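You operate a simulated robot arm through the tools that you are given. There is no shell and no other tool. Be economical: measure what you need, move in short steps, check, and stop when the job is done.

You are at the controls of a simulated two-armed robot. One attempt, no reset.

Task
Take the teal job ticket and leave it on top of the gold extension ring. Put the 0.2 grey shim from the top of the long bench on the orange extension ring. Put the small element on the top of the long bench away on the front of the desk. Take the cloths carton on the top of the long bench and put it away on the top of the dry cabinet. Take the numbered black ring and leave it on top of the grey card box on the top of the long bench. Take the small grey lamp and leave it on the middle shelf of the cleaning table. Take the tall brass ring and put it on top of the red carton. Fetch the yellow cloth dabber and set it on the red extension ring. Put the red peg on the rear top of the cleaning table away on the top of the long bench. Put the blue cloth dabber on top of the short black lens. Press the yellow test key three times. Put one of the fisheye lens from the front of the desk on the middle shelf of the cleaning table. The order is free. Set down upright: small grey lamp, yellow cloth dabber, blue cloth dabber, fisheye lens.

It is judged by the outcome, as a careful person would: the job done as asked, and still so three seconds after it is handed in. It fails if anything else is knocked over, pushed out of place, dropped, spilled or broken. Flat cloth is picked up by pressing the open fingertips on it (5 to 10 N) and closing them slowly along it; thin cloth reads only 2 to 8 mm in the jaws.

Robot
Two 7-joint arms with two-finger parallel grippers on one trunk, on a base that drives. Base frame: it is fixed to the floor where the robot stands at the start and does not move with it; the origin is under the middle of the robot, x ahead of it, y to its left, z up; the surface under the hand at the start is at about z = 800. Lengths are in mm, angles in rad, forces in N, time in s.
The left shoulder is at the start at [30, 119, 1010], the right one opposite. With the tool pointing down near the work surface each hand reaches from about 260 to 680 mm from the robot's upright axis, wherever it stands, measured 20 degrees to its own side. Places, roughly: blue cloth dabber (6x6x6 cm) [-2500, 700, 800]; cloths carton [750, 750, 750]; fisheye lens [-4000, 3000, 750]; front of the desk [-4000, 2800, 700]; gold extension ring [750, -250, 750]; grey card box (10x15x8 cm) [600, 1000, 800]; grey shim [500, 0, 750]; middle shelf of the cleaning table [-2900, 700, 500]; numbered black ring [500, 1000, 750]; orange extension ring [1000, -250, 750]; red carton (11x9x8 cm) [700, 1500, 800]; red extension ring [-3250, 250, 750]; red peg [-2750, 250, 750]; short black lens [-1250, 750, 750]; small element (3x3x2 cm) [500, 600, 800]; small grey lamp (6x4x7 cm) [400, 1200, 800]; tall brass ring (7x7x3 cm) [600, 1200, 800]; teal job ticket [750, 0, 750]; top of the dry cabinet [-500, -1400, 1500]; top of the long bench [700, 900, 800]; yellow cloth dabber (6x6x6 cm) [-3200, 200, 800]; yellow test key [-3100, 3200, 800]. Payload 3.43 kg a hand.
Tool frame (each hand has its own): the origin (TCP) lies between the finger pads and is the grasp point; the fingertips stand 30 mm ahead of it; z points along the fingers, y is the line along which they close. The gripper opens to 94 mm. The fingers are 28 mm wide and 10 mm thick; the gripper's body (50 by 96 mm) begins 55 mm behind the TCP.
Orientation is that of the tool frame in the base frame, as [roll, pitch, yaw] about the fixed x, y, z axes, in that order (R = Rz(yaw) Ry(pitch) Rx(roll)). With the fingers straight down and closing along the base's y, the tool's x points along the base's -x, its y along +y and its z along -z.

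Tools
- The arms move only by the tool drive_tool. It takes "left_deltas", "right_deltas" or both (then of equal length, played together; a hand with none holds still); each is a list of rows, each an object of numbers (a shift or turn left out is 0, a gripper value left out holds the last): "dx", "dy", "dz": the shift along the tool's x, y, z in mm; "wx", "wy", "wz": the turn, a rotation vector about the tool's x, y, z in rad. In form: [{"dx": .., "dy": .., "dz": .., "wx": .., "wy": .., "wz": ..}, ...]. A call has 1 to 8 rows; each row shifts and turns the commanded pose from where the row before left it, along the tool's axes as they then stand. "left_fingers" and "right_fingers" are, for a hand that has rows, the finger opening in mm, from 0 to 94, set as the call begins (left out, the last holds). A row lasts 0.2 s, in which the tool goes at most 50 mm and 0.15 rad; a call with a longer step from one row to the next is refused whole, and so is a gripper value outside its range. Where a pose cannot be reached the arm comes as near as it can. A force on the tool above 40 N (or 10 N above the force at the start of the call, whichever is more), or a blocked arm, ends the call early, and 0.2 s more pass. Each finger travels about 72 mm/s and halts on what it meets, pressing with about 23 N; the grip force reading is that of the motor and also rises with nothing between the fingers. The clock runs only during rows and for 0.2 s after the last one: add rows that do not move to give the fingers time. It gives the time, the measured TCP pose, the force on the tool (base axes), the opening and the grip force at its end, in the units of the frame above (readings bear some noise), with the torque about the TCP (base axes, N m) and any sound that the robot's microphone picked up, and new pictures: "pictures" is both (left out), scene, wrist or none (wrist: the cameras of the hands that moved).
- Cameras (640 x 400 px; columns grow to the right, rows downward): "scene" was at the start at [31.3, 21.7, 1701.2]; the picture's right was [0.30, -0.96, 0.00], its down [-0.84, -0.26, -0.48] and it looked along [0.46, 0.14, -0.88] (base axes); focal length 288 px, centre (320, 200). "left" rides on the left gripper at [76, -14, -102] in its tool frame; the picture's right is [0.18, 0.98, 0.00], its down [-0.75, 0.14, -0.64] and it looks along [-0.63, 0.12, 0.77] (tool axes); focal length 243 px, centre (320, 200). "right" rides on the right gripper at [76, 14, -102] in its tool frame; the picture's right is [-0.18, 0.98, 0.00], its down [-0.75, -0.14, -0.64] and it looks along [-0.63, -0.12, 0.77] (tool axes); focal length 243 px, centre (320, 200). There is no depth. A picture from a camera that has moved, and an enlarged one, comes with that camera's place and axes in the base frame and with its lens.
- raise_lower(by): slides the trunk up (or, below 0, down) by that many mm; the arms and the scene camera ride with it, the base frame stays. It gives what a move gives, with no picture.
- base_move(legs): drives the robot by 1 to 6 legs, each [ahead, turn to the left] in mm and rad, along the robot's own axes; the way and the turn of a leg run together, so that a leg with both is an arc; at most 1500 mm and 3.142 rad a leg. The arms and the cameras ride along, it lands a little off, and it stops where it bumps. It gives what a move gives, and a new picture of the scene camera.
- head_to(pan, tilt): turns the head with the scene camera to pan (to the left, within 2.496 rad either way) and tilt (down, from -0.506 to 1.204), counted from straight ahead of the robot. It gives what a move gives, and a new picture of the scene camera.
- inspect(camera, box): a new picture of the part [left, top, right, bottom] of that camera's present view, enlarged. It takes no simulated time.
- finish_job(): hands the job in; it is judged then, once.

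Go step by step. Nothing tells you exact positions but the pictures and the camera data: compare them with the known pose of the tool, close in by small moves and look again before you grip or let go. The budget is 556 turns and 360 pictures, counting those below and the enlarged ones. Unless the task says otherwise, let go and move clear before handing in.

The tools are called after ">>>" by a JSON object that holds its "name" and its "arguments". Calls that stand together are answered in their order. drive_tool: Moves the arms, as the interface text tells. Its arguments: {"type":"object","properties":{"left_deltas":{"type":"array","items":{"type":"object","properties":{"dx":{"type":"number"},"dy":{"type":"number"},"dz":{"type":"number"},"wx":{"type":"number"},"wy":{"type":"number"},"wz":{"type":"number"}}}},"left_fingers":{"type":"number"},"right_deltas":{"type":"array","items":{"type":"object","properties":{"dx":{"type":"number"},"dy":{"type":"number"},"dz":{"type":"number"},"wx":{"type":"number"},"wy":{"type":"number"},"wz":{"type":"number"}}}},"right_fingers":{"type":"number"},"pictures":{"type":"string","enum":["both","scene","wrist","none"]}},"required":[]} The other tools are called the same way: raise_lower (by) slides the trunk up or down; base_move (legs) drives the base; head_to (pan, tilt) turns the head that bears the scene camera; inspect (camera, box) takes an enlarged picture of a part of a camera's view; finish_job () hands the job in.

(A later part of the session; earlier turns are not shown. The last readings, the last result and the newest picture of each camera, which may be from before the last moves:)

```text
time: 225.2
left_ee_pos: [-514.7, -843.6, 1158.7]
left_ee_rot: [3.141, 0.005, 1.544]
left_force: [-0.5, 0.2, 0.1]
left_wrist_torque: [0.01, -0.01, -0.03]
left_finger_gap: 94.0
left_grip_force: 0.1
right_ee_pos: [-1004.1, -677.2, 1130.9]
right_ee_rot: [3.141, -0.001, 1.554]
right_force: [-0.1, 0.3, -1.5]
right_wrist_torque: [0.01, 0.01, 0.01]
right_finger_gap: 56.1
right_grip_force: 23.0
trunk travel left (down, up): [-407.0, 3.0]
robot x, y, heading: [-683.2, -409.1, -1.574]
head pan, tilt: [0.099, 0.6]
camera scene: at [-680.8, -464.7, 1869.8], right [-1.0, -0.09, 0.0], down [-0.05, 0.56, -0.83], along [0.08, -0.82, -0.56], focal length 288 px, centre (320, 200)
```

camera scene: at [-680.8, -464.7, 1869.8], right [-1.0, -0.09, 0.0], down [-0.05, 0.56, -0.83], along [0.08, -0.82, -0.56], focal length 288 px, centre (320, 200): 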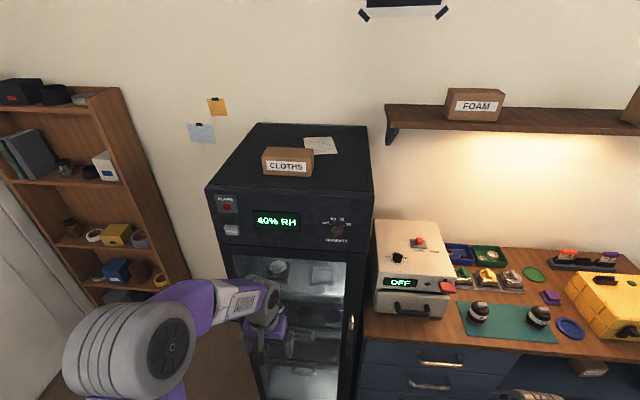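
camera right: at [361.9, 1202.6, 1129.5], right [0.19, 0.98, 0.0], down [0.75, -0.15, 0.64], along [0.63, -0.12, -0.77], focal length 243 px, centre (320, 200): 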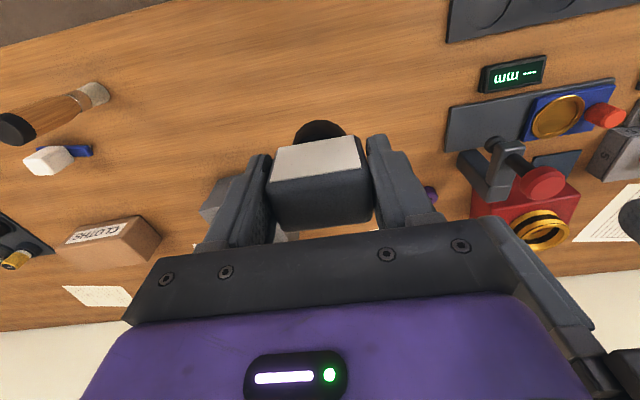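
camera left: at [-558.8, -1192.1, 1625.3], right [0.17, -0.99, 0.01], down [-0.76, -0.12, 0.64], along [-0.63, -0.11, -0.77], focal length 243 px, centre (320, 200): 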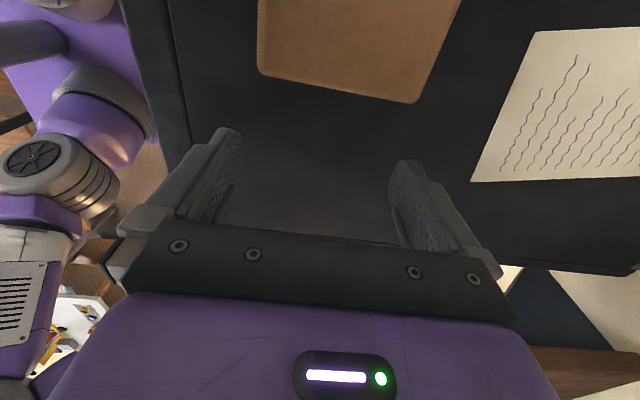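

Carton stands on the cabinet. Back to the bench for the small element.

>>> {"name": "base_move", "arguments": {"legs": [[0, 1.574], [600, 0], [0, 1.571], [960, 0], [0, -1.571], [120, 0]]}}

>>> {"name": "head_to", "arguments": {"pan": 0.0, "tilt": 0.95}}

```text
time: 245.6
left_ee_pos: [420.2, 725.1, 1160.1]
left_ee_rot: [-3.141, 0.007, 3.136]
left_force: [-0.5, -0.4, -0.3]
left_wrist_torque: [-0.03, 0.0, 0.02]
left_finger_gap: 93.9
left_grip_force: 0.0
right_ee_pos: [264.1, 232.1, 1130.2]
right_ee_rot: [3.139, 0.0, -3.136]
right_force: [0.9, 0.2, -1.3]
right_wrist_torque: [-0.05, 0.06, 0.01]
right_finger_gap: 55.9
right_grip_force: 22.7
trunk travel left (down, up): [-407.0, 3.0]
robot x, y, heading: [-8.6, 543.3, 0.014]
head pan, tilt: [0.099, 0.6]
camera scene: at [46.5, 555.5, 1869.9], right [0.12, -0.99, 0.0], down [-0.56, -0.07, -0.83], along [0.82, 0.1, -0.56], focal length 288 px, centre (320, 200)
```

scene: 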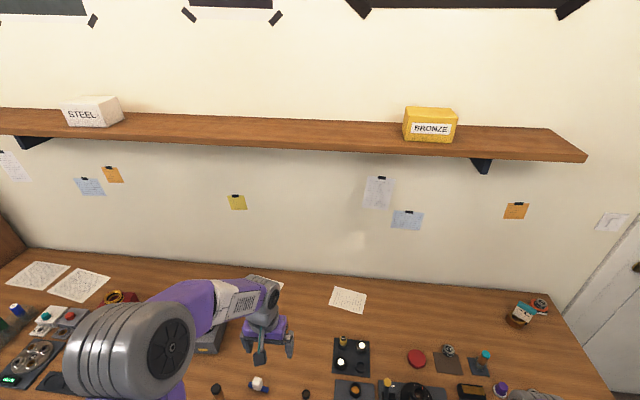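

```text
time: 246.4
left_ee_pos: [420.3, 726.3, 1158.8]
left_ee_rot: [-3.141, 0.004, 3.137]
left_force: [0.2, -0.7, -0.5]
left_wrist_torque: [0.02, -0.01, 0.0]
left_finger_gap: 94.2
left_grip_force: 0.1
right_ee_pos: [265.4, 231.0, 1131.5]
right_ee_rot: [3.14, 0.001, -3.137]
right_force: [0.2, 0.8, -2.1]
right_wrist_torque: [0.0, 0.02, 0.0]
right_finger_gap: 55.9
right_grip_force: 23.0
trunk travel left (down, up): [-407.0, 3.0]
robot x, y, heading: [-7.6, 542.2, 0.017]
head pan, tilt: [0.0, 0.949]
camera scene: at [32.1, 546.5, 1841.5], right [0.02, -1.0, 0.0], down [-0.81, -0.01, -0.58], along [0.58, 0.01, -0.81], focal length 288 px, centre (320, 200)
```

scene: 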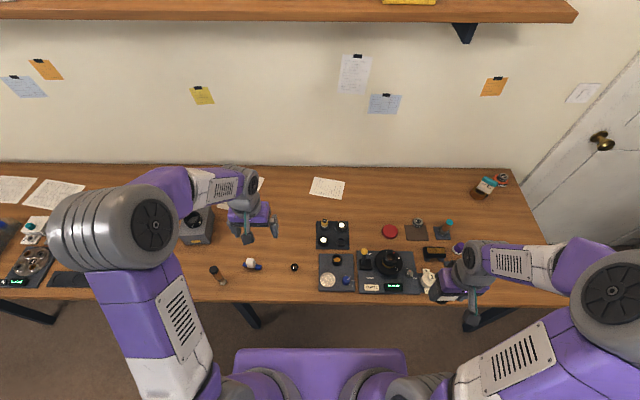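

>>> {"name": "raise_lower", "arguments": {"by": -100}}

>>> {"name": "drive_tool", "arguments": {"left_deltas": [{"dx": -19, "dy": -38}, {"dx": -19, "dy": -37}, {"dz": 48}, {"dz": 48}, {"dz": 40}, {}], "left_fingers": 60, "pictures": "wrist"}}

```text
time: 247.7
left_ee_pos: [420.8, 725.8, 1058.9]
left_ee_rot: [-3.141, 0.005, 3.137]
left_force: [-0.3, -0.7, -0.6]
left_wrist_torque: [0.01, 0.01, 0.01]
left_finger_gap: 94.0
left_grip_force: 0.1
right_ee_pos: [265.7, 231.9, 1031.1]
right_ee_rot: [3.14, -0.001, -3.138]
right_force: [0.6, 1.0, -2.2]
right_wrist_torque: [0.03, 0.02, 0.02]
right_finger_gap: 56.1
right_grip_force: 23.1
trunk travel left (down, up): [-307.0, 103.0]
robot x, y, heading: [-13.8, 545.9, 0.016]
head pan, tilt: [0.0, 0.949]
```

```text
time: 249.1
left_ee_pos: [458.7, 650.5, 921.3]
left_ee_rot: [-3.14, 0.003, 3.136]
left_force: [-0.4, 0.6, -0.1]
left_wrist_torque: [0.04, 0.0, -0.04]
left_finger_gap: 60.2
left_grip_force: 0.0
right_ee_pos: [265.7, 231.3, 1030.4]
right_ee_rot: [3.14, 0.0, -3.136]
right_force: [-1.0, -0.6, -3.0]
right_wrist_torque: [0.0, 0.02, -0.01]
right_finger_gap: 55.8
right_grip_force: 22.6
trunk travel left (down, up): [-307.0, 103.0]
robot x, y, heading: [-7.8, 542.2, 0.014]
head pan, tilt: [0.0, 0.949]
camera left: at [382.5, 636.8, 1022.6], right [-0.18, 0.98, 0.0], down [0.75, 0.14, 0.65], along [0.64, 0.11, -0.76], focal length 243 px, centre (320, 200)
```

left: 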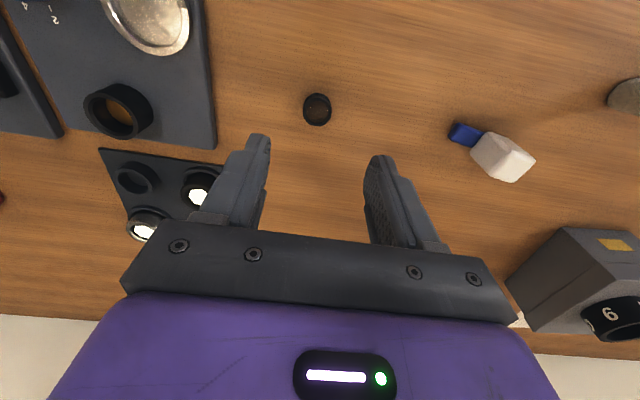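

>>> {"name": "drive_tool", "arguments": {"left_deltas": [{"dx": 3, "dy": -3, "dz": 35}, {"dz": 35}, {}], "left_fingers": 55, "pictures": "wrist"}}

```text
time: 249.9
left_ee_pos: [455.6, 645.5, 852.7]
left_ee_rot: [3.141, 0.006, 3.137]
left_force: [0.4, -0.4, 0.5]
left_wrist_torque: [0.0, 0.01, -0.01]
left_finger_gap: 55.1
left_grip_force: 0.0
right_ee_pos: [265.9, 231.8, 1032.1]
right_ee_rot: [3.14, 0.0, -3.135]
right_force: [0.2, -0.1, -2.1]
right_wrist_torque: [0.01, 0.03, 0.03]
right_finger_gap: 56.0
right_grip_force: 23.1
trunk travel left (down, up): [-307.0, 103.0]
robot x, y, heading: [-8.3, 542.0, 0.018]
head pan, tilt: [0.0, 0.949]
camera left: at [378.6, 632.6, 953.6], right [-0.18, 0.98, 0.0], down [0.75, 0.14, 0.65], along [0.64, 0.11, -0.76], focal length 243 px, centre (320, 200)
```

left: 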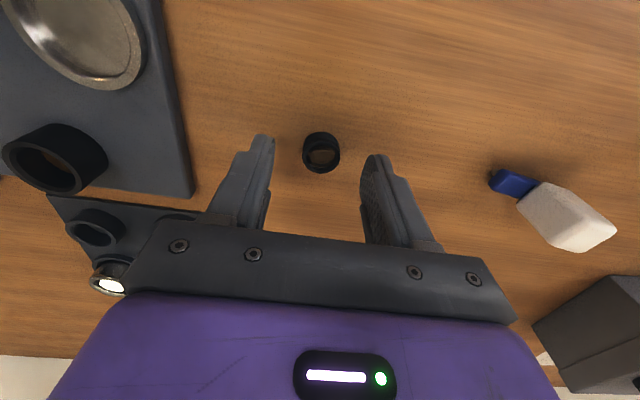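

>>> {"name": "drive_tool", "arguments": {"left_deltas": [{"dx": -1.5, "dz": 12}, {"dz": 7}, {}], "pictures": "none"}}

>>> {"name": "drive_tool", "arguments": {"left_deltas": [{}, {}, {}, {}], "left_fingers": 5, "pictures": "none"}}

>>> {"name": "drive_tool", "arguments": {"left_deltas": [{"dz": -40}, {"dz": -45}, {"dz": -45}, {"dz": -45}, {"dz": -45}, {}], "pictures": "wrist"}}

```text
time: 250.7
left_ee_pos: [459.2, 646.3, 832.4]
left_ee_rot: [3.14, 0.006, 3.137]
left_force: [-0.8, -0.3, 0.4]
left_wrist_torque: [0.0, 0.01, -0.01]
left_finger_gap: 55.1
left_grip_force: 0.1
right_ee_pos: [267.5, 232.1, 1031.0]
right_ee_rot: [3.14, -0.001, -3.136]
right_force: [0.1, -0.4, -1.5]
right_wrist_torque: [0.01, 0.0, -0.03]
right_finger_gap: 55.9
right_grip_force: 22.4
trunk travel left (down, up): [-307.0, 103.0]
robot x, y, heading: [-8.5, 544.4, 0.014]
head pan, tilt: [0.0, 0.949]
```

```text
time: 251.7
left_ee_pos: [458.3, 646.2, 832.2]
left_ee_rot: [3.14, 0.006, 3.137]
left_force: [0.3, -0.6, 0.4]
left_wrist_torque: [0.0, 0.02, 0.02]
left_finger_gap: 22.2
left_grip_force: 22.8
right_ee_pos: [265.2, 231.5, 1031.6]
right_ee_rot: [3.139, 0.001, -3.137]
right_force: [0.1, -0.4, -2.7]
right_wrist_torque: [-0.02, 0.03, 0.0]
right_finger_gap: 55.9
right_grip_force: 23.1
trunk travel left (down, up): [-307.0, 103.0]
robot x, y, heading: [-7.2, 543.7, 0.019]
head pan, tilt: [0.0, 0.949]
```

```text
time: 253.1
left_ee_pos: [456.2, 649.2, 1055.1]
left_ee_rot: [3.14, 0.005, 3.135]
left_force: [0.5, 0.2, -0.5]
left_wrist_torque: [0.01, 0.0, 0.0]
left_finger_gap: 22.0
left_grip_force: 22.7
right_ee_pos: [265.6, 230.9, 1030.9]
right_ee_rot: [3.141, -0.001, -3.137]
right_force: [-0.5, -0.3, -2.2]
right_wrist_torque: [0.02, 0.0, 0.01]
right_finger_gap: 55.9
right_grip_force: 23.1
trunk travel left (down, up): [-307.0, 103.0]
robot x, y, heading: [-7.6, 543.6, 0.015]
head pan, tilt: [0.0, 0.949]
camera left: at [380.2, 635.7, 1155.9], right [-0.18, 0.98, 0.0], down [0.75, 0.14, 0.65], along [0.64, 0.11, -0.76], focal length 243 px, centre (320, 200)
```

left: 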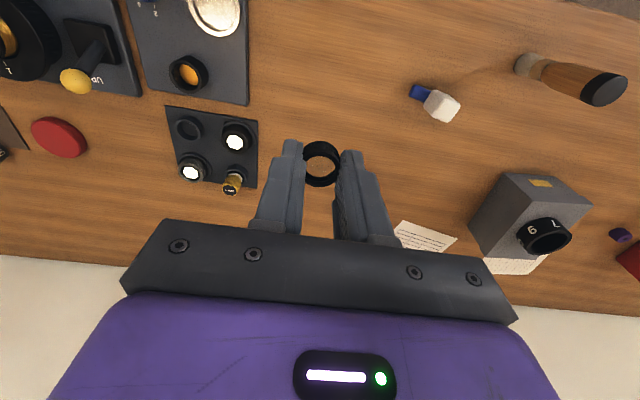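

Element in hand. Now drive toward the cleaning table via the aisle at y≈−450, looking as I go.

>>> {"name": "raise_lower", "arguments": {"by": 90}}

>>> {"name": "base_move", "arguments": {"legs": [[-120, 0], [0, -1.587], [990, 0], [0, -1.571], [1100, 0]]}}

>>> {"name": "head_to", "arguments": {"pan": -0.5, "tilt": 0.35}}

```text
time: 254.4
left_ee_pos: [457.0, 649.2, 1142.5]
left_ee_rot: [-3.142, 0.004, 3.136]
left_force: [-0.4, 0.1, -0.1]
left_wrist_torque: [0.05, 0.01, 0.01]
left_finger_gap: 22.1
left_grip_force: 23.0
right_ee_pos: [266.4, 231.6, 1121.6]
right_ee_rot: [3.141, -0.001, -3.136]
right_force: [-0.3, 0.4, -2.4]
right_wrist_torque: [0.03, -0.01, -0.01]
right_finger_gap: 56.1
right_grip_force: 23.1
trunk travel left (down, up): [-397.0, 13.0]
robot x, y, heading: [-8.9, 543.0, 0.018]
head pan, tilt: [0.0, 0.949]
```

```text
time: 273.2
left_ee_pos: [-1658.6, -529.0, 1144.5]
left_ee_rot: [-3.14, 0.005, -0.046]
left_force: [-0.7, -0.1, 0.3]
left_wrist_torque: [-0.04, -0.03, 0.03]
left_finger_gap: 23.1
left_grip_force: 22.5
right_ee_pos: [-1451.1, -120.2, 1121.5]
right_ee_rot: [3.141, 0.0, -0.035]
right_force: [-0.2, -0.6, -2.7]
right_wrist_torque: [-0.01, 0.0, 0.02]
right_finger_gap: 55.8
right_grip_force: 22.4
trunk travel left (down, up): [-397.0, 13.0]
robot x, y, heading: [-1186.9, -441.6, 3.116]
head pan, tilt: [0.0, 0.949]
camera scene: at [-1232.6, -439.3, 1831.4], right [0.02, 1.0, 0.0], down [0.81, -0.02, -0.58], along [-0.58, 0.01, -0.81], focal length 288 px, centre (320, 200)
```

scene: 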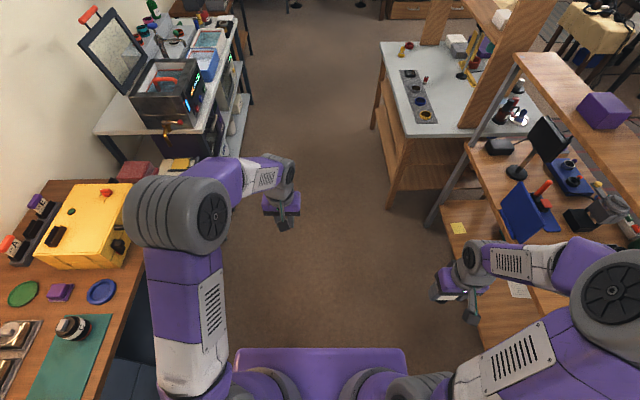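

```text
time: 274.2
left_ee_pos: [-1659.9, -528.4, 1143.8]
left_ee_rot: [3.141, 0.004, -0.047]
left_force: [-0.7, -0.8, 0.6]
left_wrist_torque: [0.05, 0.02, 0.03]
left_finger_gap: 23.1
left_grip_force: 23.0
right_ee_pos: [-1450.6, -120.6, 1120.8]
right_ee_rot: [3.14, -0.001, -0.038]
right_force: [-0.2, 0.4, -1.8]
right_wrist_torque: [-0.02, 0.03, 0.02]
right_finger_gap: 55.8
right_grip_force: 23.5
trunk travel left (down, up): [-397.0, 13.0]
robot x, y, heading: [-1190.4, -442.6, 3.12]
head pan, tilt: [-0.499, 0.351]
camera scene: at [-1240.6, -394.6, 1882.5], right [0.5, 0.87, 0.0], down [0.3, -0.17, -0.94], along [-0.81, 0.47, -0.34], focal length 288 px, centre (320, 200)
```

scene: 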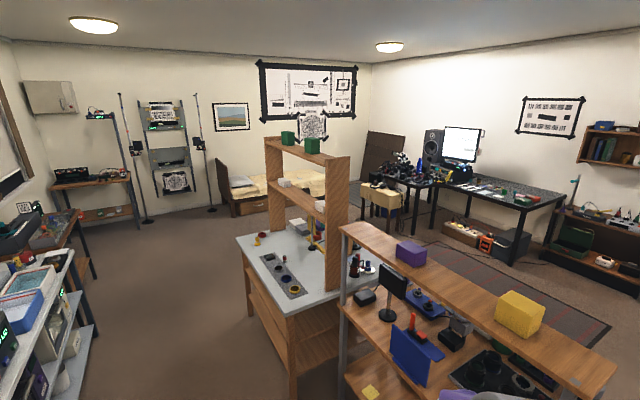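

The cleaning table (white top) spans x≈−2380…−3390 with its rear edge at y≈60. I'll drive alongside it and face it.

>>> {"name": "base_move", "arguments": {"legs": [[1500, 0.02], [230, 0], [0, -1.57]]}}

>>> {"name": "head_to", "arguments": {"pan": 0.0, "tilt": 0.7}}

```text
time: 286.8
left_ee_pos: [-3032.1, 39.8, 1143.7]
left_ee_rot: [3.141, 0.006, -1.557]
left_force: [0.0, 0.7, -0.9]
left_wrist_torque: [-0.01, 0.01, -0.01]
left_finger_gap: 23.1
left_grip_force: 22.4
right_ee_pos: [-2610.4, -142.0, 1121.4]
right_ee_rot: [3.14, 0.0, -1.546]
right_force: [0.5, 0.2, -2.2]
right_wrist_torque: [-0.02, -0.04, 0.0]
right_finger_gap: 55.7
right_grip_force: 23.0
trunk travel left (down, up): [-397.0, 13.0]
robot x, y, heading: [-2917.3, -424.1, 1.606]
head pan, tilt: [-0.499, 0.351]
camera scene: at [-2875.4, -367.7, 1882.5], right [0.9, -0.45, 0.0], down [-0.15, -0.31, -0.94], along [0.42, 0.84, -0.34], focal length 288 px, centre (320, 200)
```

scene: 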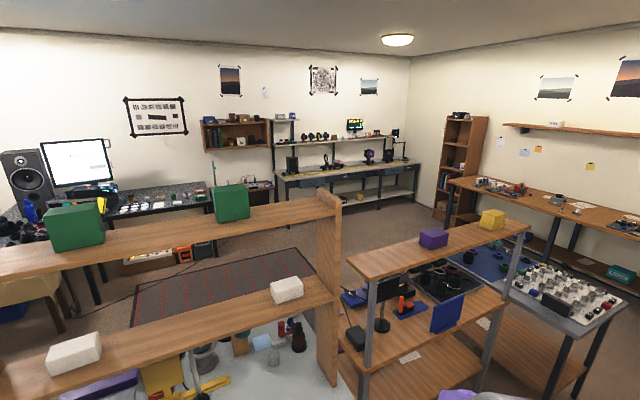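

```text
time: 287.7
left_ee_pos: [-3031.8, 40.5, 1144.7]
left_ee_rot: [-3.141, 0.005, -1.556]
left_force: [-0.8, -0.2, -0.3]
left_wrist_torque: [0.0, -0.01, -0.04]
left_finger_gap: 23.0
left_grip_force: 22.8
right_ee_pos: [-2610.8, -143.4, 1120.4]
right_ee_rot: [3.138, 0.001, -1.546]
right_force: [-0.1, 1.0, -2.4]
right_wrist_torque: [-0.02, 0.02, 0.0]
right_finger_gap: 56.1
right_grip_force: 23.2
trunk travel left (down, up): [-397.0, 13.0]
robot x, y, heading: [-2911.6, -421.9, 1.606]
head pan, tilt: [0.0, 0.7]
camera scene: at [-2920.0, -366.2, 1851.2], right [1.0, 0.04, 0.0], down [0.02, -0.64, -0.77], along [-0.03, 0.76, -0.64], focal length 288 px, centre (320, 200)
```

scene: 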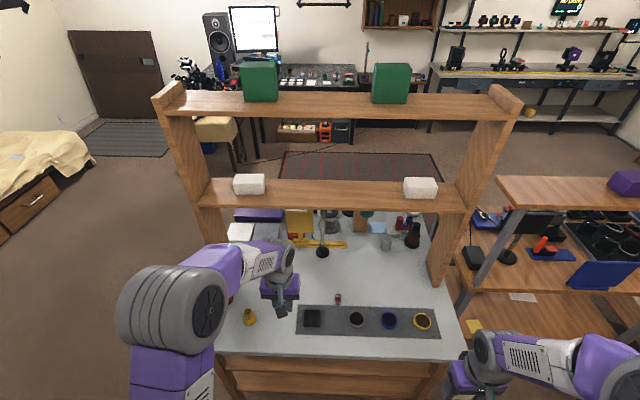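

>>> {"name": "head_to", "arguments": {"pan": 0.0, "tilt": 1.15}}

>>> {"name": "inspect", "arguments": {"camera": "left", "box": [0, 0, 640, 400]}}

```text
time: 288.6
left_ee_pos: [-3032.2, 40.3, 1144.5]
left_ee_rot: [-3.141, 0.004, -1.558]
left_force: [0.5, 0.7, -0.5]
left_wrist_torque: [-0.02, 0.01, 0.03]
left_finger_gap: 23.2
left_grip_force: 23.1
right_ee_pos: [-2611.4, -142.5, 1121.5]
right_ee_rot: [3.139, 0.0, -1.546]
right_force: [0.3, 0.3, -3.5]
right_wrist_torque: [-0.04, -0.03, -0.01]
right_finger_gap: 55.7
right_grip_force: 22.4
trunk travel left (down, up): [-397.0, 13.0]
robot x, y, heading: [-2916.0, -425.1, 1.607]
head pan, tilt: [0.0, 1.15]
camera scene: at [-2919.2, -391.5, 1818.1], right [1.0, 0.04, 0.0], down [0.03, -0.91, -0.41], along [-0.02, 0.41, -0.91], focal length 288 px, centre (320, 200)
```

scene: 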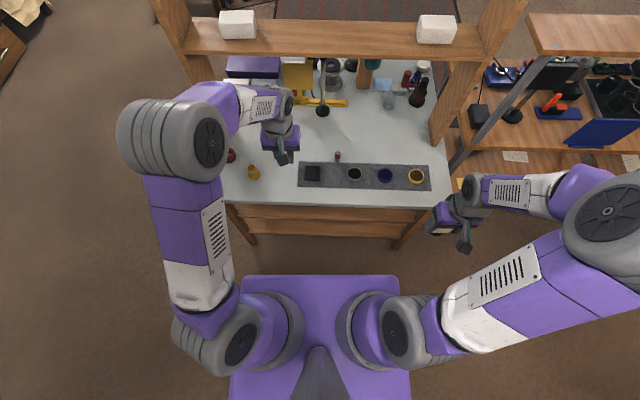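

```text
1.00 times, centred on (320, 200) of left (not enlarged: the box is as wide or as high as the picture)
camera zoom: at [-3017.1, -36.3, 1245.7], right [-0.98, -0.2, 0.0], down [-0.15, 0.75, 0.65], along [-0.13, 0.63, -0.76], focal length 243 px, centre (320, 200)
```

zoom: 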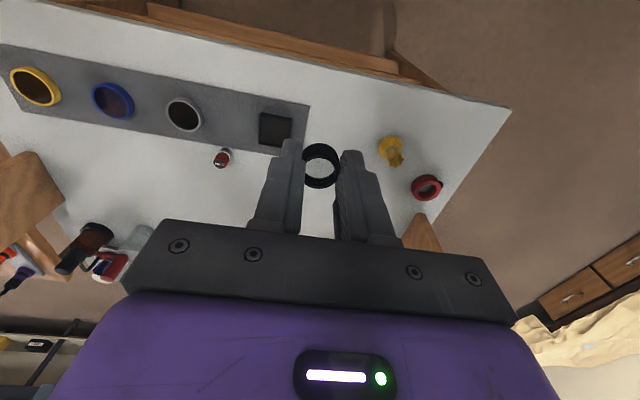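

I'll drive around to the other side of the table to see the middle shelf.

>>> {"name": "base_move", "arguments": {"legs": [[0, 1.535], [950, 0], [0, -1.571], [1000, 0], [850, 0]]}}

>>> {"name": "head_to", "arguments": {"pan": -1.1, "tilt": 0.6}}

```text
time: 310.0
left_ee_pos: [-4047.0, 1855.1, 1144.7]
left_ee_rot: [3.141, 0.005, -1.574]
left_force: [0.3, -0.3, -0.7]
left_wrist_torque: [0.0, -0.02, 0.03]
left_finger_gap: 23.1
left_grip_force: 23.0
right_ee_pos: [-3627.3, 1664.6, 1122.2]
right_ee_rot: [3.141, 0.001, -1.564]
right_force: [-0.5, -0.6, -2.0]
right_wrist_torque: [-0.03, -0.01, 0.02]
right_finger_gap: 55.8
right_grip_force: 23.0
trunk travel left (down, up): [-397.0, 13.0]
robot x, y, heading: [-3937.8, 1390.8, 1.593]
head pan, tilt: [0.0, 1.15]
camera scene: at [-3940.2, 1421.7, 1818.1], right [1.0, 0.02, 0.0], down [0.02, -0.91, -0.41], along [-0.01, 0.41, -0.91], focal length 288 px, centre (320, 200)
```

scene: 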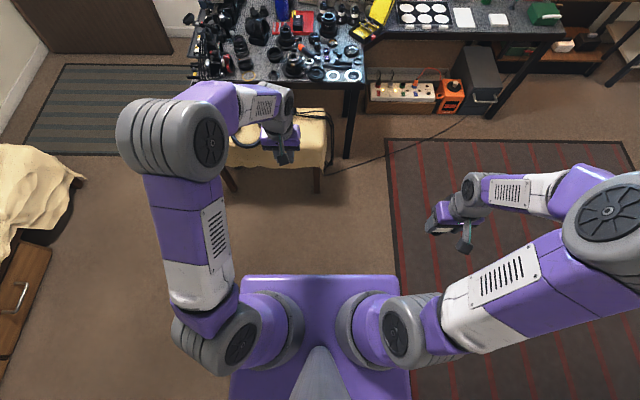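

```text
time: 311.4
left_ee_pos: [-4045.4, 1855.1, 1143.8]
left_ee_rot: [3.14, 0.006, -1.574]
left_force: [-1.2, -0.9, -0.5]
left_wrist_torque: [0.01, 0.02, 0.01]
left_finger_gap: 23.0
left_grip_force: 23.5
right_ee_pos: [-3627.2, 1663.8, 1121.5]
right_ee_rot: [3.141, 0.0, -1.562]
right_force: [-0.1, -1.0, -2.8]
right_wrist_torque: [-0.02, -0.01, 0.0]
right_finger_gap: 55.7
right_grip_force: 23.5
trunk travel left (down, up): [-397.0, 13.0]
robot x, y, heading: [-3942.2, 1387.1, 1.591]
head pan, tilt: [-1.1, 0.6]
camera scene: at [-3861.1, 1403.8, 1859.8], right [0.47, -0.88, 0.0], down [-0.5, -0.27, -0.82], along [0.73, 0.39, -0.57], focal length 288 px, centre (320, 200)
```

scene: 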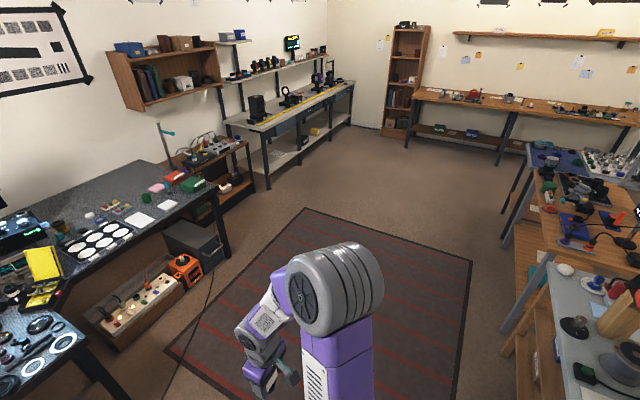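

>>> {"name": "head_to", "arguments": {"pan": -1.9, "tilt": 0.65}}

>>> {"name": "head_to", "arguments": {"pan": 0.0, "tilt": 0.75}}

```text
time: 312.5
left_ee_pos: [-4044.7, 1855.3, 1144.6]
left_ee_rot: [3.141, 0.005, -1.574]
left_force: [0.4, 0.6, 0.4]
left_wrist_torque: [0.02, 0.01, 0.0]
left_finger_gap: 23.0
left_grip_force: 23.0
right_ee_pos: [-3627.3, 1664.8, 1120.9]
right_ee_rot: [3.139, 0.0, -1.564]
right_force: [-0.5, -0.1, -2.4]
right_wrist_torque: [0.0, -0.01, -0.01]
right_finger_gap: 55.7
right_grip_force: 23.1
trunk travel left (down, up): [-397.0, 13.0]
robot x, y, heading: [-3936.8, 1386.5, 1.595]
head pan, tilt: [-1.901, 0.649]
camera scene: at [-3856.4, 1335.7, 1855.5], right [-0.31, -0.95, 0.0], down [-0.58, 0.18, -0.8], along [0.76, -0.24, -0.6], focal length 288 px, centre (320, 200)
```

scene: 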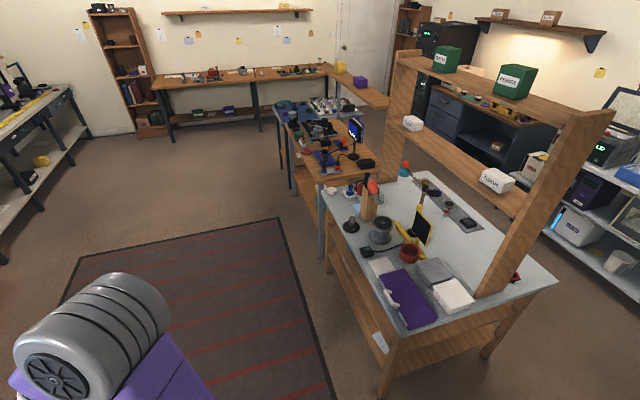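

```text
time: 314.4
left_ee_pos: [-4045.9, 1855.9, 1145.1]
left_ee_rot: [3.141, 0.006, -1.574]
left_force: [-1.1, 0.6, 0.3]
left_wrist_torque: [0.02, -0.02, 0.0]
left_finger_gap: 23.1
left_grip_force: 23.0
right_ee_pos: [-3627.2, 1665.0, 1120.8]
right_ee_rot: [3.14, 0.001, -1.564]
right_force: [0.1, -0.5, -2.7]
right_wrist_torque: [0.0, 0.04, 0.0]
right_finger_gap: 55.8
right_grip_force: 23.2
trunk travel left (down, up): [-397.0, 13.0]
robot x, y, heading: [-3934.6, 1389.3, 1.59]
head pan, tilt: [0.0, 0.75]
camera scene: at [-3940.5, 1445.0, 1846.9], right [1.0, 0.02, 0.0], down [0.01, -0.68, -0.73], along [-0.01, 0.73, -0.68], focal length 288 px, centre (320, 200)
```

scene: 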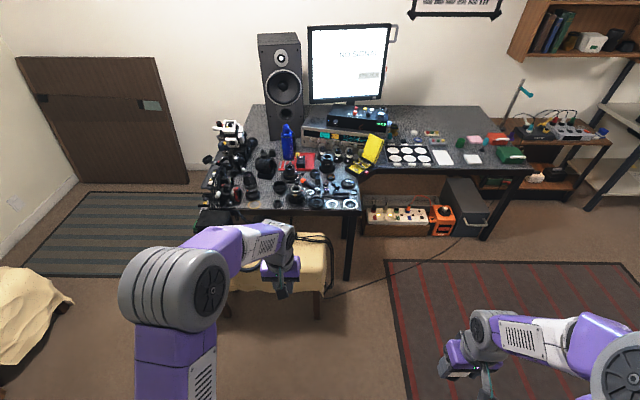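

The cleaning table's front edge is y≈860. Driving in front of it to inspect the middle shelf.

>>> {"name": "base_move", "arguments": {"legs": [[0, -1.59], [1000, 0], [0, -1.571]]}}

>>> {"name": "head_to", "arguments": {"pan": 0.0, "tilt": 0.9}}

```text
time: 327.2
left_ee_pos: [-2832.0, 934.8, 1144.3]
left_ee_rot: [-3.141, 0.007, 1.567]
left_force: [0.3, -0.1, 0.3]
left_wrist_torque: [0.01, 0.01, 0.04]
left_finger_gap: 23.3
left_grip_force: 23.1
right_ee_pos: [-3249.5, 1126.2, 1121.6]
right_ee_rot: [3.14, 0.0, 1.575]
right_force: [0.0, 0.3, -1.6]
right_wrist_torque: [0.01, -0.01, -0.03]
right_finger_gap: 55.9
right_grip_force: 22.9
trunk travel left (down, up): [-397.0, 13.0]
robot x, y, heading: [-2936.3, 1402.9, -1.553]
head pan, tilt: [0.0, 0.75]
camera scene: at [-2937.4, 1350.7, 1846.9], right [-1.0, -0.02, 0.0], down [-0.01, 0.68, -0.73], along [0.01, -0.73, -0.68], focal length 288 px, centre (320, 200)
```

scene: 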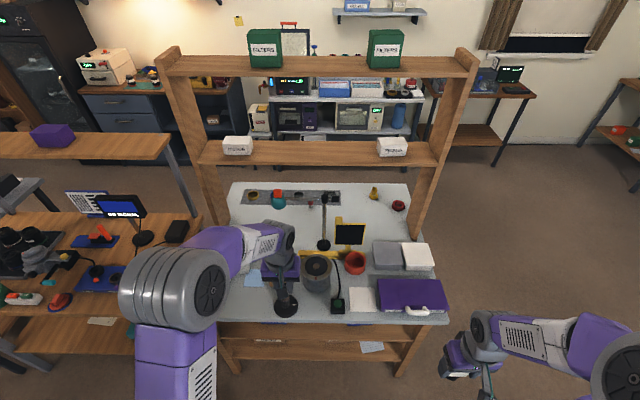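

```text
time: 327.9
left_ee_pos: [-2830.5, 935.3, 1144.8]
left_ee_rot: [3.14, 0.005, 1.565]
left_force: [0.6, -0.1, 0.0]
left_wrist_torque: [-0.02, -0.03, 0.0]
left_finger_gap: 23.3
left_grip_force: 22.6
right_ee_pos: [-3249.2, 1126.3, 1121.3]
right_ee_rot: [3.14, -0.001, 1.573]
right_force: [0.6, 0.1, -2.7]
right_wrist_torque: [0.05, -0.01, 0.03]
right_finger_gap: 55.7
right_grip_force: 22.9
trunk travel left (down, up): [-397.0, 13.0]
robot x, y, heading: [-2934.6, 1400.0, -1.556]
head pan, tilt: [0.0, 0.901]
camera scene: at [-2937.4, 1358.0, 1835.0], right [-1.0, -0.02, 0.0], down [-0.01, 0.78, -0.62], along [0.01, -0.62, -0.78], focal length 288 px, centre (320, 200)
```

scene: 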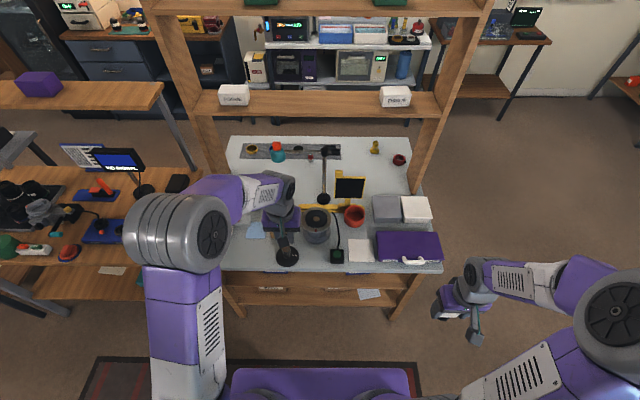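

>>> {"name": "inspect", "arguments": {"camera": "scene", "box": [200, 220, 460, 340]}}

```text
2.46 times, centred on (330, 280) of scene
camera zoom: at [-2937.4, 1358.0, 1835.0], right [-1.0, -0.02, 0.0], down [-0.01, 0.78, -0.62], along [0.01, -0.62, -0.78], focal length 708 px, centre (295, 3)
```

zoom: 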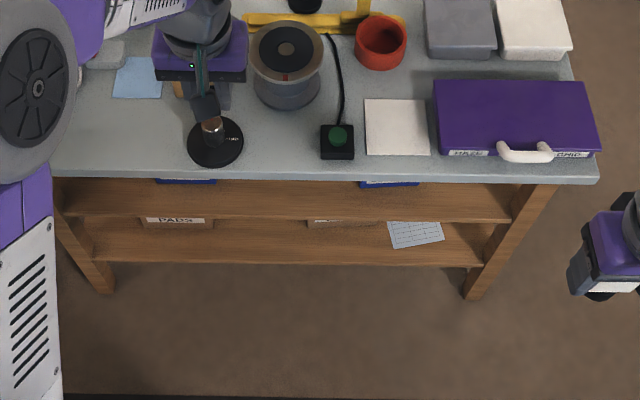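

The middle shelf sits at z≈500 under the top, so things must go in with a horizontal hand. I'll set the lamp on a free spot of the table top first and re-grip it from the front.

>>> {"name": "base_move", "arguments": {"legs": [[0, 1.047], [246, 0], [0, -1.06]]}}

>>> {"name": "inspect", "arguments": {"camera": "scene", "box": [200, 160, 520, 360]}}

```text
time: 335.0
left_ee_pos: [-2642.6, 804.1, 1145.0]
left_ee_rot: [-3.141, 0.007, 1.51]
left_force: [-0.7, -0.3, 0.7]
left_wrist_torque: [0.01, 0.03, 0.01]
left_finger_gap: 22.9
left_grip_force: 23.0
right_ee_pos: [-3048.8, 1018.9, 1120.1]
right_ee_rot: [3.14, -0.002, 1.521]
right_force: [-0.4, 0.2, -2.8]
right_wrist_torque: [0.02, -0.02, -0.01]
right_finger_gap: 55.8
right_grip_force: 22.8
trunk travel left (down, up): [-397.0, 13.0]
robot x, y, heading: [-2718.3, 1276.4, -1.609]
head pan, tilt: [0.0, 0.901]
camera scene: at [-2725.2, 1232.4, 1835.0], right [-1.0, 0.04, 0.0], down [0.03, 0.78, -0.62], along [-0.02, -0.62, -0.78], focal length 288 px, centre (320, 200)
```

scene: 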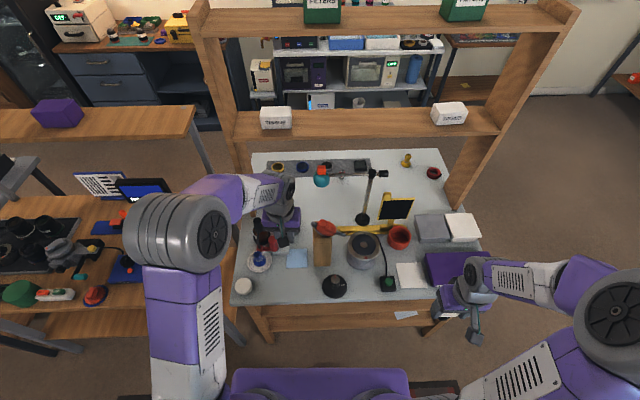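

```text
2.00 times, centred on (360, 260) of scene
camera zoom: at [-2725.2, 1232.4, 1835.0], right [-1.0, 0.04, 0.0], down [0.03, 0.78, -0.62], along [-0.02, -0.62, -0.78], focal length 575 px, centre (240, 80)
```

zoom: 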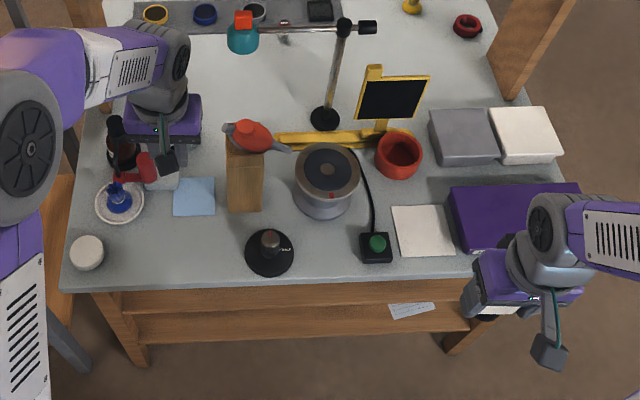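

Free spot at ≈(−2619, 825). Move the left hand aside, bring the lamp over it.

>>> {"name": "drive_tool", "arguments": {"left_deltas": [{"dx": 45}, {"dx": 45}, {"dx": 45}, {"dx": 30, "dy": 30}, {"dy": 45}, {"dy": 45}, {"dy": 45}, {"dy": 35}], "right_deltas": [{}, {}, {"dy": 45}, {"dy": 45}, {"dy": 45}, {"dy": 45}, {"dy": 45}, {"dy": 45}], "pictures": "none"}}

>>> {"name": "drive_tool", "arguments": {"right_deltas": [{"dy": 45}, {"dy": 45}, {"dy": 45}, {"dy": 16, "dx": -40}, {"dx": -48}, {"dx": -48}, {"dx": -30}, {}], "pictures": "both"}}

```text
time: 336.8
left_ee_pos: [-2430.0, 958.9, 1141.3]
left_ee_rot: [-3.138, 0.005, 1.508]
left_force: [0.7, -0.3, -0.9]
left_wrist_torque: [0.01, 0.05, 0.01]
left_finger_gap: 23.1
left_grip_force: 22.9
right_ee_pos: [-2777.7, 1005.5, 1122.0]
right_ee_rot: [3.141, -0.001, 1.516]
right_force: [0.1, -0.8, -1.9]
right_wrist_torque: [0.05, -0.02, 0.01]
right_finger_gap: 55.8
right_grip_force: 22.9
trunk travel left (down, up): [-397.0, 13.0]
robot x, y, heading: [-2723.4, 1275.1, -1.605]
head pan, tilt: [0.0, 0.901]
```

```text
time: 338.6
left_ee_pos: [-2432.1, 958.7, 1142.5]
left_ee_rot: [-3.14, 0.007, 1.51]
left_force: [-0.2, 0.2, -0.4]
left_wrist_torque: [-0.02, 0.02, 0.01]
left_finger_gap: 23.4
left_grip_force: 22.5
right_ee_pos: [-2635.5, 832.5, 1122.0]
right_ee_rot: [3.141, -0.001, 1.521]
right_force: [0.6, 0.0, -2.2]
right_wrist_torque: [0.03, 0.0, -0.01]
right_finger_gap: 55.9
right_grip_force: 23.5
trunk travel left (down, up): [-397.0, 13.0]
robot x, y, heading: [-2723.1, 1274.0, -1.609]
head pan, tilt: [0.0, 0.901]
camera scene: at [-2724.8, 1233.2, 1835.0], right [-1.0, 0.04, 0.0], down [0.03, 0.78, -0.62], along [-0.02, -0.62, -0.78], focal length 288 px, centre (320, 200)
camera right: at [-2617.4, 907.4, 1224.5], right [0.97, -0.23, 0.0], down [-0.18, -0.75, 0.64], along [-0.15, -0.62, -0.77], focal length 243 px, centre (320, 200)
```

scene: 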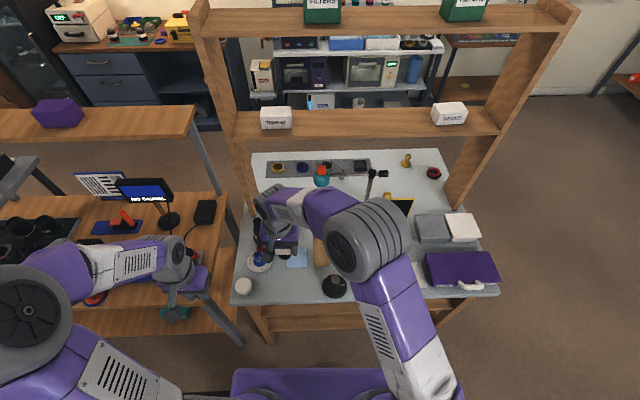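
right: 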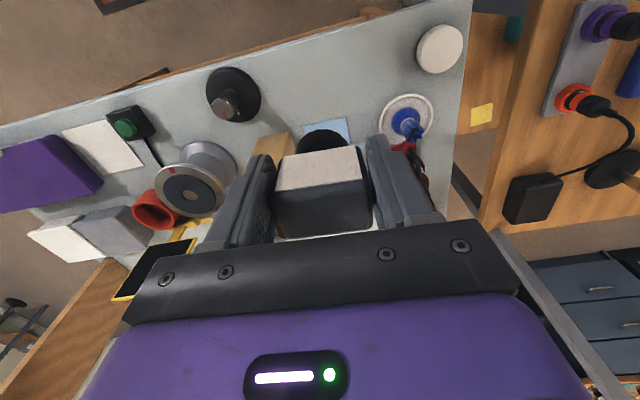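

>>> {"name": "drive_tool", "arguments": {"right_deltas": [{"dy": 8, "dz": 45}, {"dz": 48}, {"dz": 48}, {"dz": 48}, {"dz": 40}, {"dz": 20}, {}], "pictures": "wrist"}}

```text
time: 340.2
left_ee_pos: [-2432.0, 958.4, 1143.0]
left_ee_rot: [-3.14, 0.005, 1.51]
left_force: [-0.2, 0.3, -0.3]
left_wrist_torque: [-0.03, -0.01, 0.04]
left_finger_gap: 23.1
left_grip_force: 23.4
right_ee_pos: [-2629.3, 832.0, 871.4]
right_ee_rot: [3.141, -0.001, 1.518]
right_force: [0.3, -0.6, -2.1]
right_wrist_torque: [0.04, -0.04, 0.01]
right_finger_gap: 56.0
right_grip_force: 23.1
trunk travel left (down, up): [-397.0, 13.0]
robot x, y, heading: [-2720.4, 1274.7, -1.606]
head pan, tilt: [0.0, 0.901]
camera right: at [-2610.8, 906.9, 974.7], right [0.97, -0.23, 0.0], down [-0.18, -0.75, 0.64], along [-0.15, -0.62, -0.77], focal length 243 px, centre (320, 200)
```

right: 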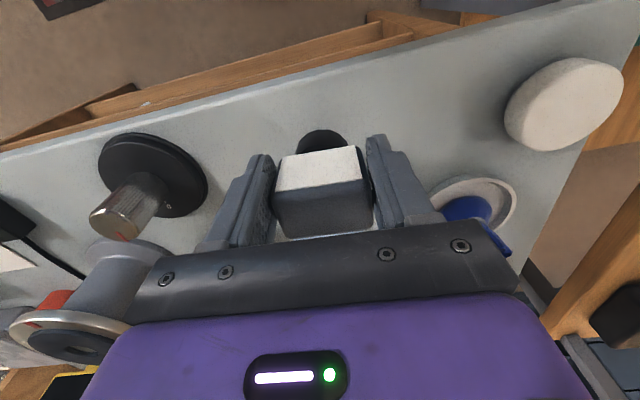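

Lowering the lamp to contact with the table top.

>>> {"name": "drive_tool", "arguments": {"right_deltas": [{"dz": 8}, {"dz": 4}, {}], "pictures": "none"}}

>>> {"name": "drive_tool", "arguments": {"right_deltas": [{"dz": 3}, {"dz": 3}, {}], "pictures": "none"}}

```text
time: 341.0
left_ee_pos: [-2431.6, 957.4, 1142.9]
left_ee_rot: [-3.139, 0.005, 1.51]
left_force: [-0.9, 0.7, 0.4]
left_wrist_torque: [0.01, -0.02, 0.0]
left_finger_gap: 23.2
left_grip_force: 23.0
right_ee_pos: [-2629.7, 832.2, 860.7]
right_ee_rot: [3.14, -0.001, 1.518]
right_force: [0.2, -0.1, -1.8]
right_wrist_torque: [0.01, 0.03, -0.01]
right_finger_gap: 56.0
right_grip_force: 23.2
trunk travel left (down, up): [-397.0, 13.0]
robot x, y, heading: [-2720.7, 1275.2, -1.616]
head pan, tilt: [0.0, 0.901]
```

```text
time: 341.8
left_ee_pos: [-2432.5, 958.3, 1142.4]
left_ee_rot: [-3.14, 0.004, 1.51]
left_force: [-0.1, 0.3, 0.5]
left_wrist_torque: [0.0, 0.0, -0.01]
left_finger_gap: 23.1
left_grip_force: 23.0
right_ee_pos: [-2628.4, 831.6, 853.8]
right_ee_rot: [3.139, -0.002, 1.518]
right_force: [0.0, 0.0, -1.0]
right_wrist_torque: [0.05, -0.03, -0.02]
right_finger_gap: 56.0
right_grip_force: 23.0
trunk travel left (down, up): [-397.0, 13.0]
robot x, y, heading: [-2722.4, 1276.8, -1.607]
head pan, tilt: [0.0, 0.901]
```

>>> {"name": "drive_tool", "arguments": {"right_deltas": [{"dz": 2}, {"dz": 2}, {}], "pictures": "none"}}

>>> {"name": "drive_tool", "arguments": {"right_deltas": [{"dz": 2}, {"dz": 2}, {}], "pictures": "none"}}

```text
time: 342.6
left_ee_pos: [-2432.0, 959.8, 1142.0]
left_ee_rot: [-3.139, 0.006, 1.51]
left_force: [-0.5, 0.8, -0.8]
left_wrist_torque: [0.01, -0.01, 0.04]
left_finger_gap: 23.1
left_grip_force: 23.1
right_ee_pos: [-2629.4, 832.1, 850.8]
right_ee_rot: [3.139, -0.002, 1.521]
right_force: [-0.6, 0.3, -1.9]
right_wrist_torque: [0.05, -0.01, 0.0]
right_finger_gap: 55.8
right_grip_force: 23.2
trunk travel left (down, up): [-397.0, 13.0]
robot x, y, heading: [-2723.8, 1275.7, -1.613]
head pan, tilt: [0.0, 0.901]
```

```text
time: 343.4
left_ee_pos: [-2432.1, 959.1, 1142.4]
left_ee_rot: [-3.139, 0.005, 1.509]
left_force: [0.6, 0.5, 0.7]
left_wrist_torque: [0.04, 0.02, 0.0]
left_finger_gap: 23.2
left_grip_force: 22.4
right_ee_pos: [-2628.6, 831.8, 846.5]
right_ee_rot: [3.139, -0.004, 1.519]
right_force: [0.4, 0.4, -1.2]
right_wrist_torque: [0.01, 0.04, -0.01]
right_finger_gap: 56.2
right_grip_force: 23.0
trunk travel left (down, up): [-397.0, 13.0]
robot x, y, heading: [-2719.9, 1275.0, -1.609]
head pan, tilt: [0.0, 0.901]
```

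>>> {"name": "drive_tool", "arguments": {"right_deltas": [{"dz": 2}, {"dz": 2}, {"dz": 2}, {"dz": 2}, {}], "pictures": "none"}}

>>> {"name": "inspect", "arguments": {"camera": "right", "box": [220, 60, 420, 240]}}

```text
time: 344.6
left_ee_pos: [-2432.8, 959.3, 1143.1]
left_ee_rot: [-3.139, 0.004, 1.508]
left_force: [0.3, -0.1, 0.0]
left_wrist_torque: [-0.01, 0.01, 0.0]
left_finger_gap: 23.3
left_grip_force: 23.1
right_ee_pos: [-2628.3, 830.6, 838.6]
right_ee_rot: [3.139, -0.002, 1.518]
right_force: [-0.3, -0.4, -1.3]
right_wrist_torque: [0.03, 0.0, 0.0]
right_finger_gap: 55.8
right_grip_force: 22.6
trunk travel left (down, up): [-397.0, 13.0]
robot x, y, heading: [-2721.8, 1277.7, -1.616]
head pan, tilt: [0.0, 0.901]
```

```text
2.22 times, centred on (320, 150) of right
camera zoom: at [-2610.2, 905.6, 940.7], right [0.97, -0.23, 0.0], down [-0.18, -0.75, 0.64], along [-0.15, -0.62, -0.77], focal length 539 px, centre (320, 311)
```

zoom: 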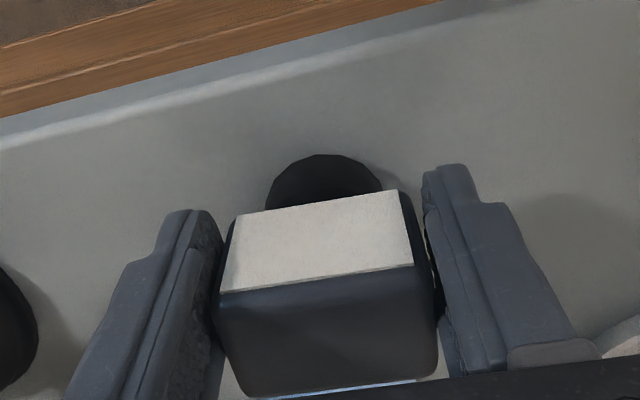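

>>> {"name": "drive_tool", "arguments": {"right_deltas": [{"dz": 2}, {"dz": 2}, {"dz": 2}, {"dz": 2}, {}], "pictures": "none"}}

>>> {"name": "drive_tool", "arguments": {"right_deltas": [{"dz": 2}, {"dz": 2}, {"dz": 2}, {}], "pictures": "none"}}

```text
time: 345.8
left_ee_pos: [-2432.8, 959.7, 1143.5]
left_ee_rot: [-3.141, 0.006, 1.509]
left_force: [-0.2, -0.7, -1.0]
left_wrist_torque: [0.01, 0.02, -0.03]
left_finger_gap: 23.2
left_grip_force: 23.2
right_ee_pos: [-2628.1, 830.7, 831.8]
right_ee_rot: [3.137, 0.002, 1.52]
right_force: [0.2, -0.2, 15.2]
right_wrist_torque: [-0.23, 0.07, 0.0]
right_finger_gap: 56.0
right_grip_force: 22.5
trunk travel left (down, up): [-397.0, 13.0]
robot x, y, heading: [-2720.9, 1277.4, -1.607]
head pan, tilt: [0.0, 0.901]
```

```text
time: 346.8
left_ee_pos: [-2431.9, 959.2, 1143.0]
left_ee_rot: [3.141, 0.007, 1.51]
left_force: [-0.1, 0.1, 0.4]
left_wrist_torque: [0.0, -0.04, 0.03]
left_finger_gap: 23.0
left_grip_force: 22.9
right_ee_pos: [-2628.1, 831.5, 825.5]
right_ee_rot: [3.138, 0.0, 1.519]
right_force: [-0.6, -1.1, 15.1]
right_wrist_torque: [-0.13, 0.05, -0.03]
right_finger_gap: 56.0
right_grip_force: 22.9
trunk travel left (down, up): [-397.0, 13.0]
robot x, y, heading: [-2720.9, 1276.1, -1.606]
head pan, tilt: [0.0, 0.901]
```

Lamp is on the table top (z≈779). Release, then lift away.

>>> {"name": "drive_tool", "arguments": {"right_deltas": [{}, {}, {}], "right_fingers": 88, "pictures": "none"}}

>>> {"name": "drive_tool", "arguments": {"right_deltas": [{"dz": -30}, {"dz": -45}, {"dz": -45}, {"dz": -45}, {}], "pictures": "wrist"}}

```text
time: 347.6
left_ee_pos: [-2431.9, 959.0, 1142.2]
left_ee_rot: [-3.14, 0.005, 1.511]
left_force: [0.1, 0.3, 0.1]
left_wrist_torque: [-0.01, -0.02, -0.02]
left_finger_gap: 22.9
left_grip_force: 22.6
right_ee_pos: [-2628.1, 830.5, 824.7]
right_ee_rot: [3.139, -0.001, 1.522]
right_force: [-1.1, -0.4, 0.1]
right_wrist_torque: [0.01, -0.01, -0.02]
right_finger_gap: 87.8
right_grip_force: 0.0
trunk travel left (down, up): [-397.0, 13.0]
robot x, y, heading: [-2725.1, 1275.6, -1.61]
head pan, tilt: [0.0, 0.901]
```

```text
time: 348.8
left_ee_pos: [-2432.8, 958.6, 1142.7]
left_ee_rot: [-3.14, 0.007, 1.511]
left_force: [0.0, -0.6, -0.4]
left_wrist_torque: [0.0, -0.02, -0.01]
left_finger_gap: 23.0
left_grip_force: 22.8
right_ee_pos: [-2628.7, 830.4, 991.8]
right_ee_rot: [3.14, -0.002, 1.519]
right_force: [-0.1, -0.1, -0.3]
right_wrist_torque: [0.02, -0.02, -0.01]
right_finger_gap: 88.2
right_grip_force: 0.0
trunk travel left (down, up): [-397.0, 13.0]
robot x, y, heading: [-2722.9, 1275.2, -1.609]
head pan, tilt: [0.0, 0.901]
camera right: at [-2610.1, 905.8, 1094.9], right [0.97, -0.23, 0.0], down [-0.18, -0.75, 0.64], along [-0.15, -0.62, -0.77], focal length 243 px, centre (320, 200)
```

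right: 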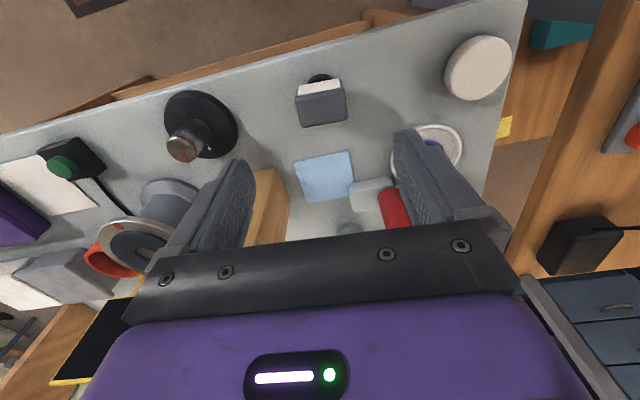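

Lamp stands. Now tilt the right hand to point forward (about 68°) so I can grip the lamp from the front.

>>> {"name": "drive_tool", "arguments": {"right_deltas": [{"wy": -0.149}, {"wy": -0.149}, {"wy": -0.149}, {"wy": -0.149}, {"wy": -0.149}, {"wy": -0.149}, {"wy": -0.149}, {"wy": -0.149}], "pictures": "both"}}

```text
time: 350.4
left_ee_pos: [-2430.3, 958.5, 1142.2]
left_ee_rot: [-3.141, 0.008, 1.516]
left_force: [0.8, 0.3, -0.2]
left_wrist_torque: [-0.03, 0.0, -0.01]
left_finger_gap: 23.2
left_grip_force: 23.2
right_ee_pos: [-2645.5, 790.2, 1035.6]
right_ee_rot: [2.776, 0.882, 1.039]
right_force: [0.3, -0.3, 0.6]
right_wrist_torque: [0.03, 0.01, -0.05]
right_finger_gap: 87.9
right_grip_force: 0.1
trunk travel left (down, up): [-397.0, 13.0]
robot x, y, heading: [-2724.2, 1273.4, -1.612]
head pan, tilt: [0.0, 0.901]
stopped in row 7 (right hand): the arm was blocked; the commanded pose is now the measured one
camera scene: at [-2724.9, 1232.5, 1835.0], right [-1.0, 0.04, 0.0], down [0.03, 0.78, -0.62], along [-0.02, -0.62, -0.78], focal length 288 px, centre (320, 200)
camera right: at [-2602.3, 910.9, 1040.4], right [0.87, -0.33, 0.37], down [-0.34, 0.14, 0.93], along [-0.36, -0.93, 0.01], focal length 243 px, centre (320, 200)
```

scene: 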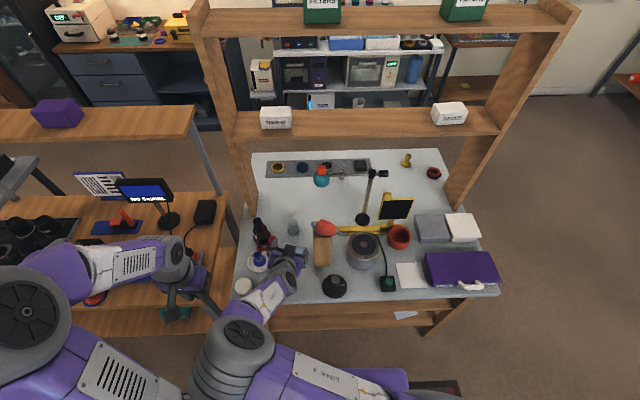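
right: 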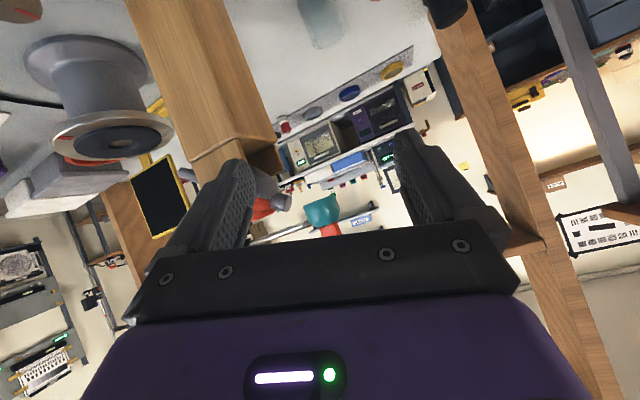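

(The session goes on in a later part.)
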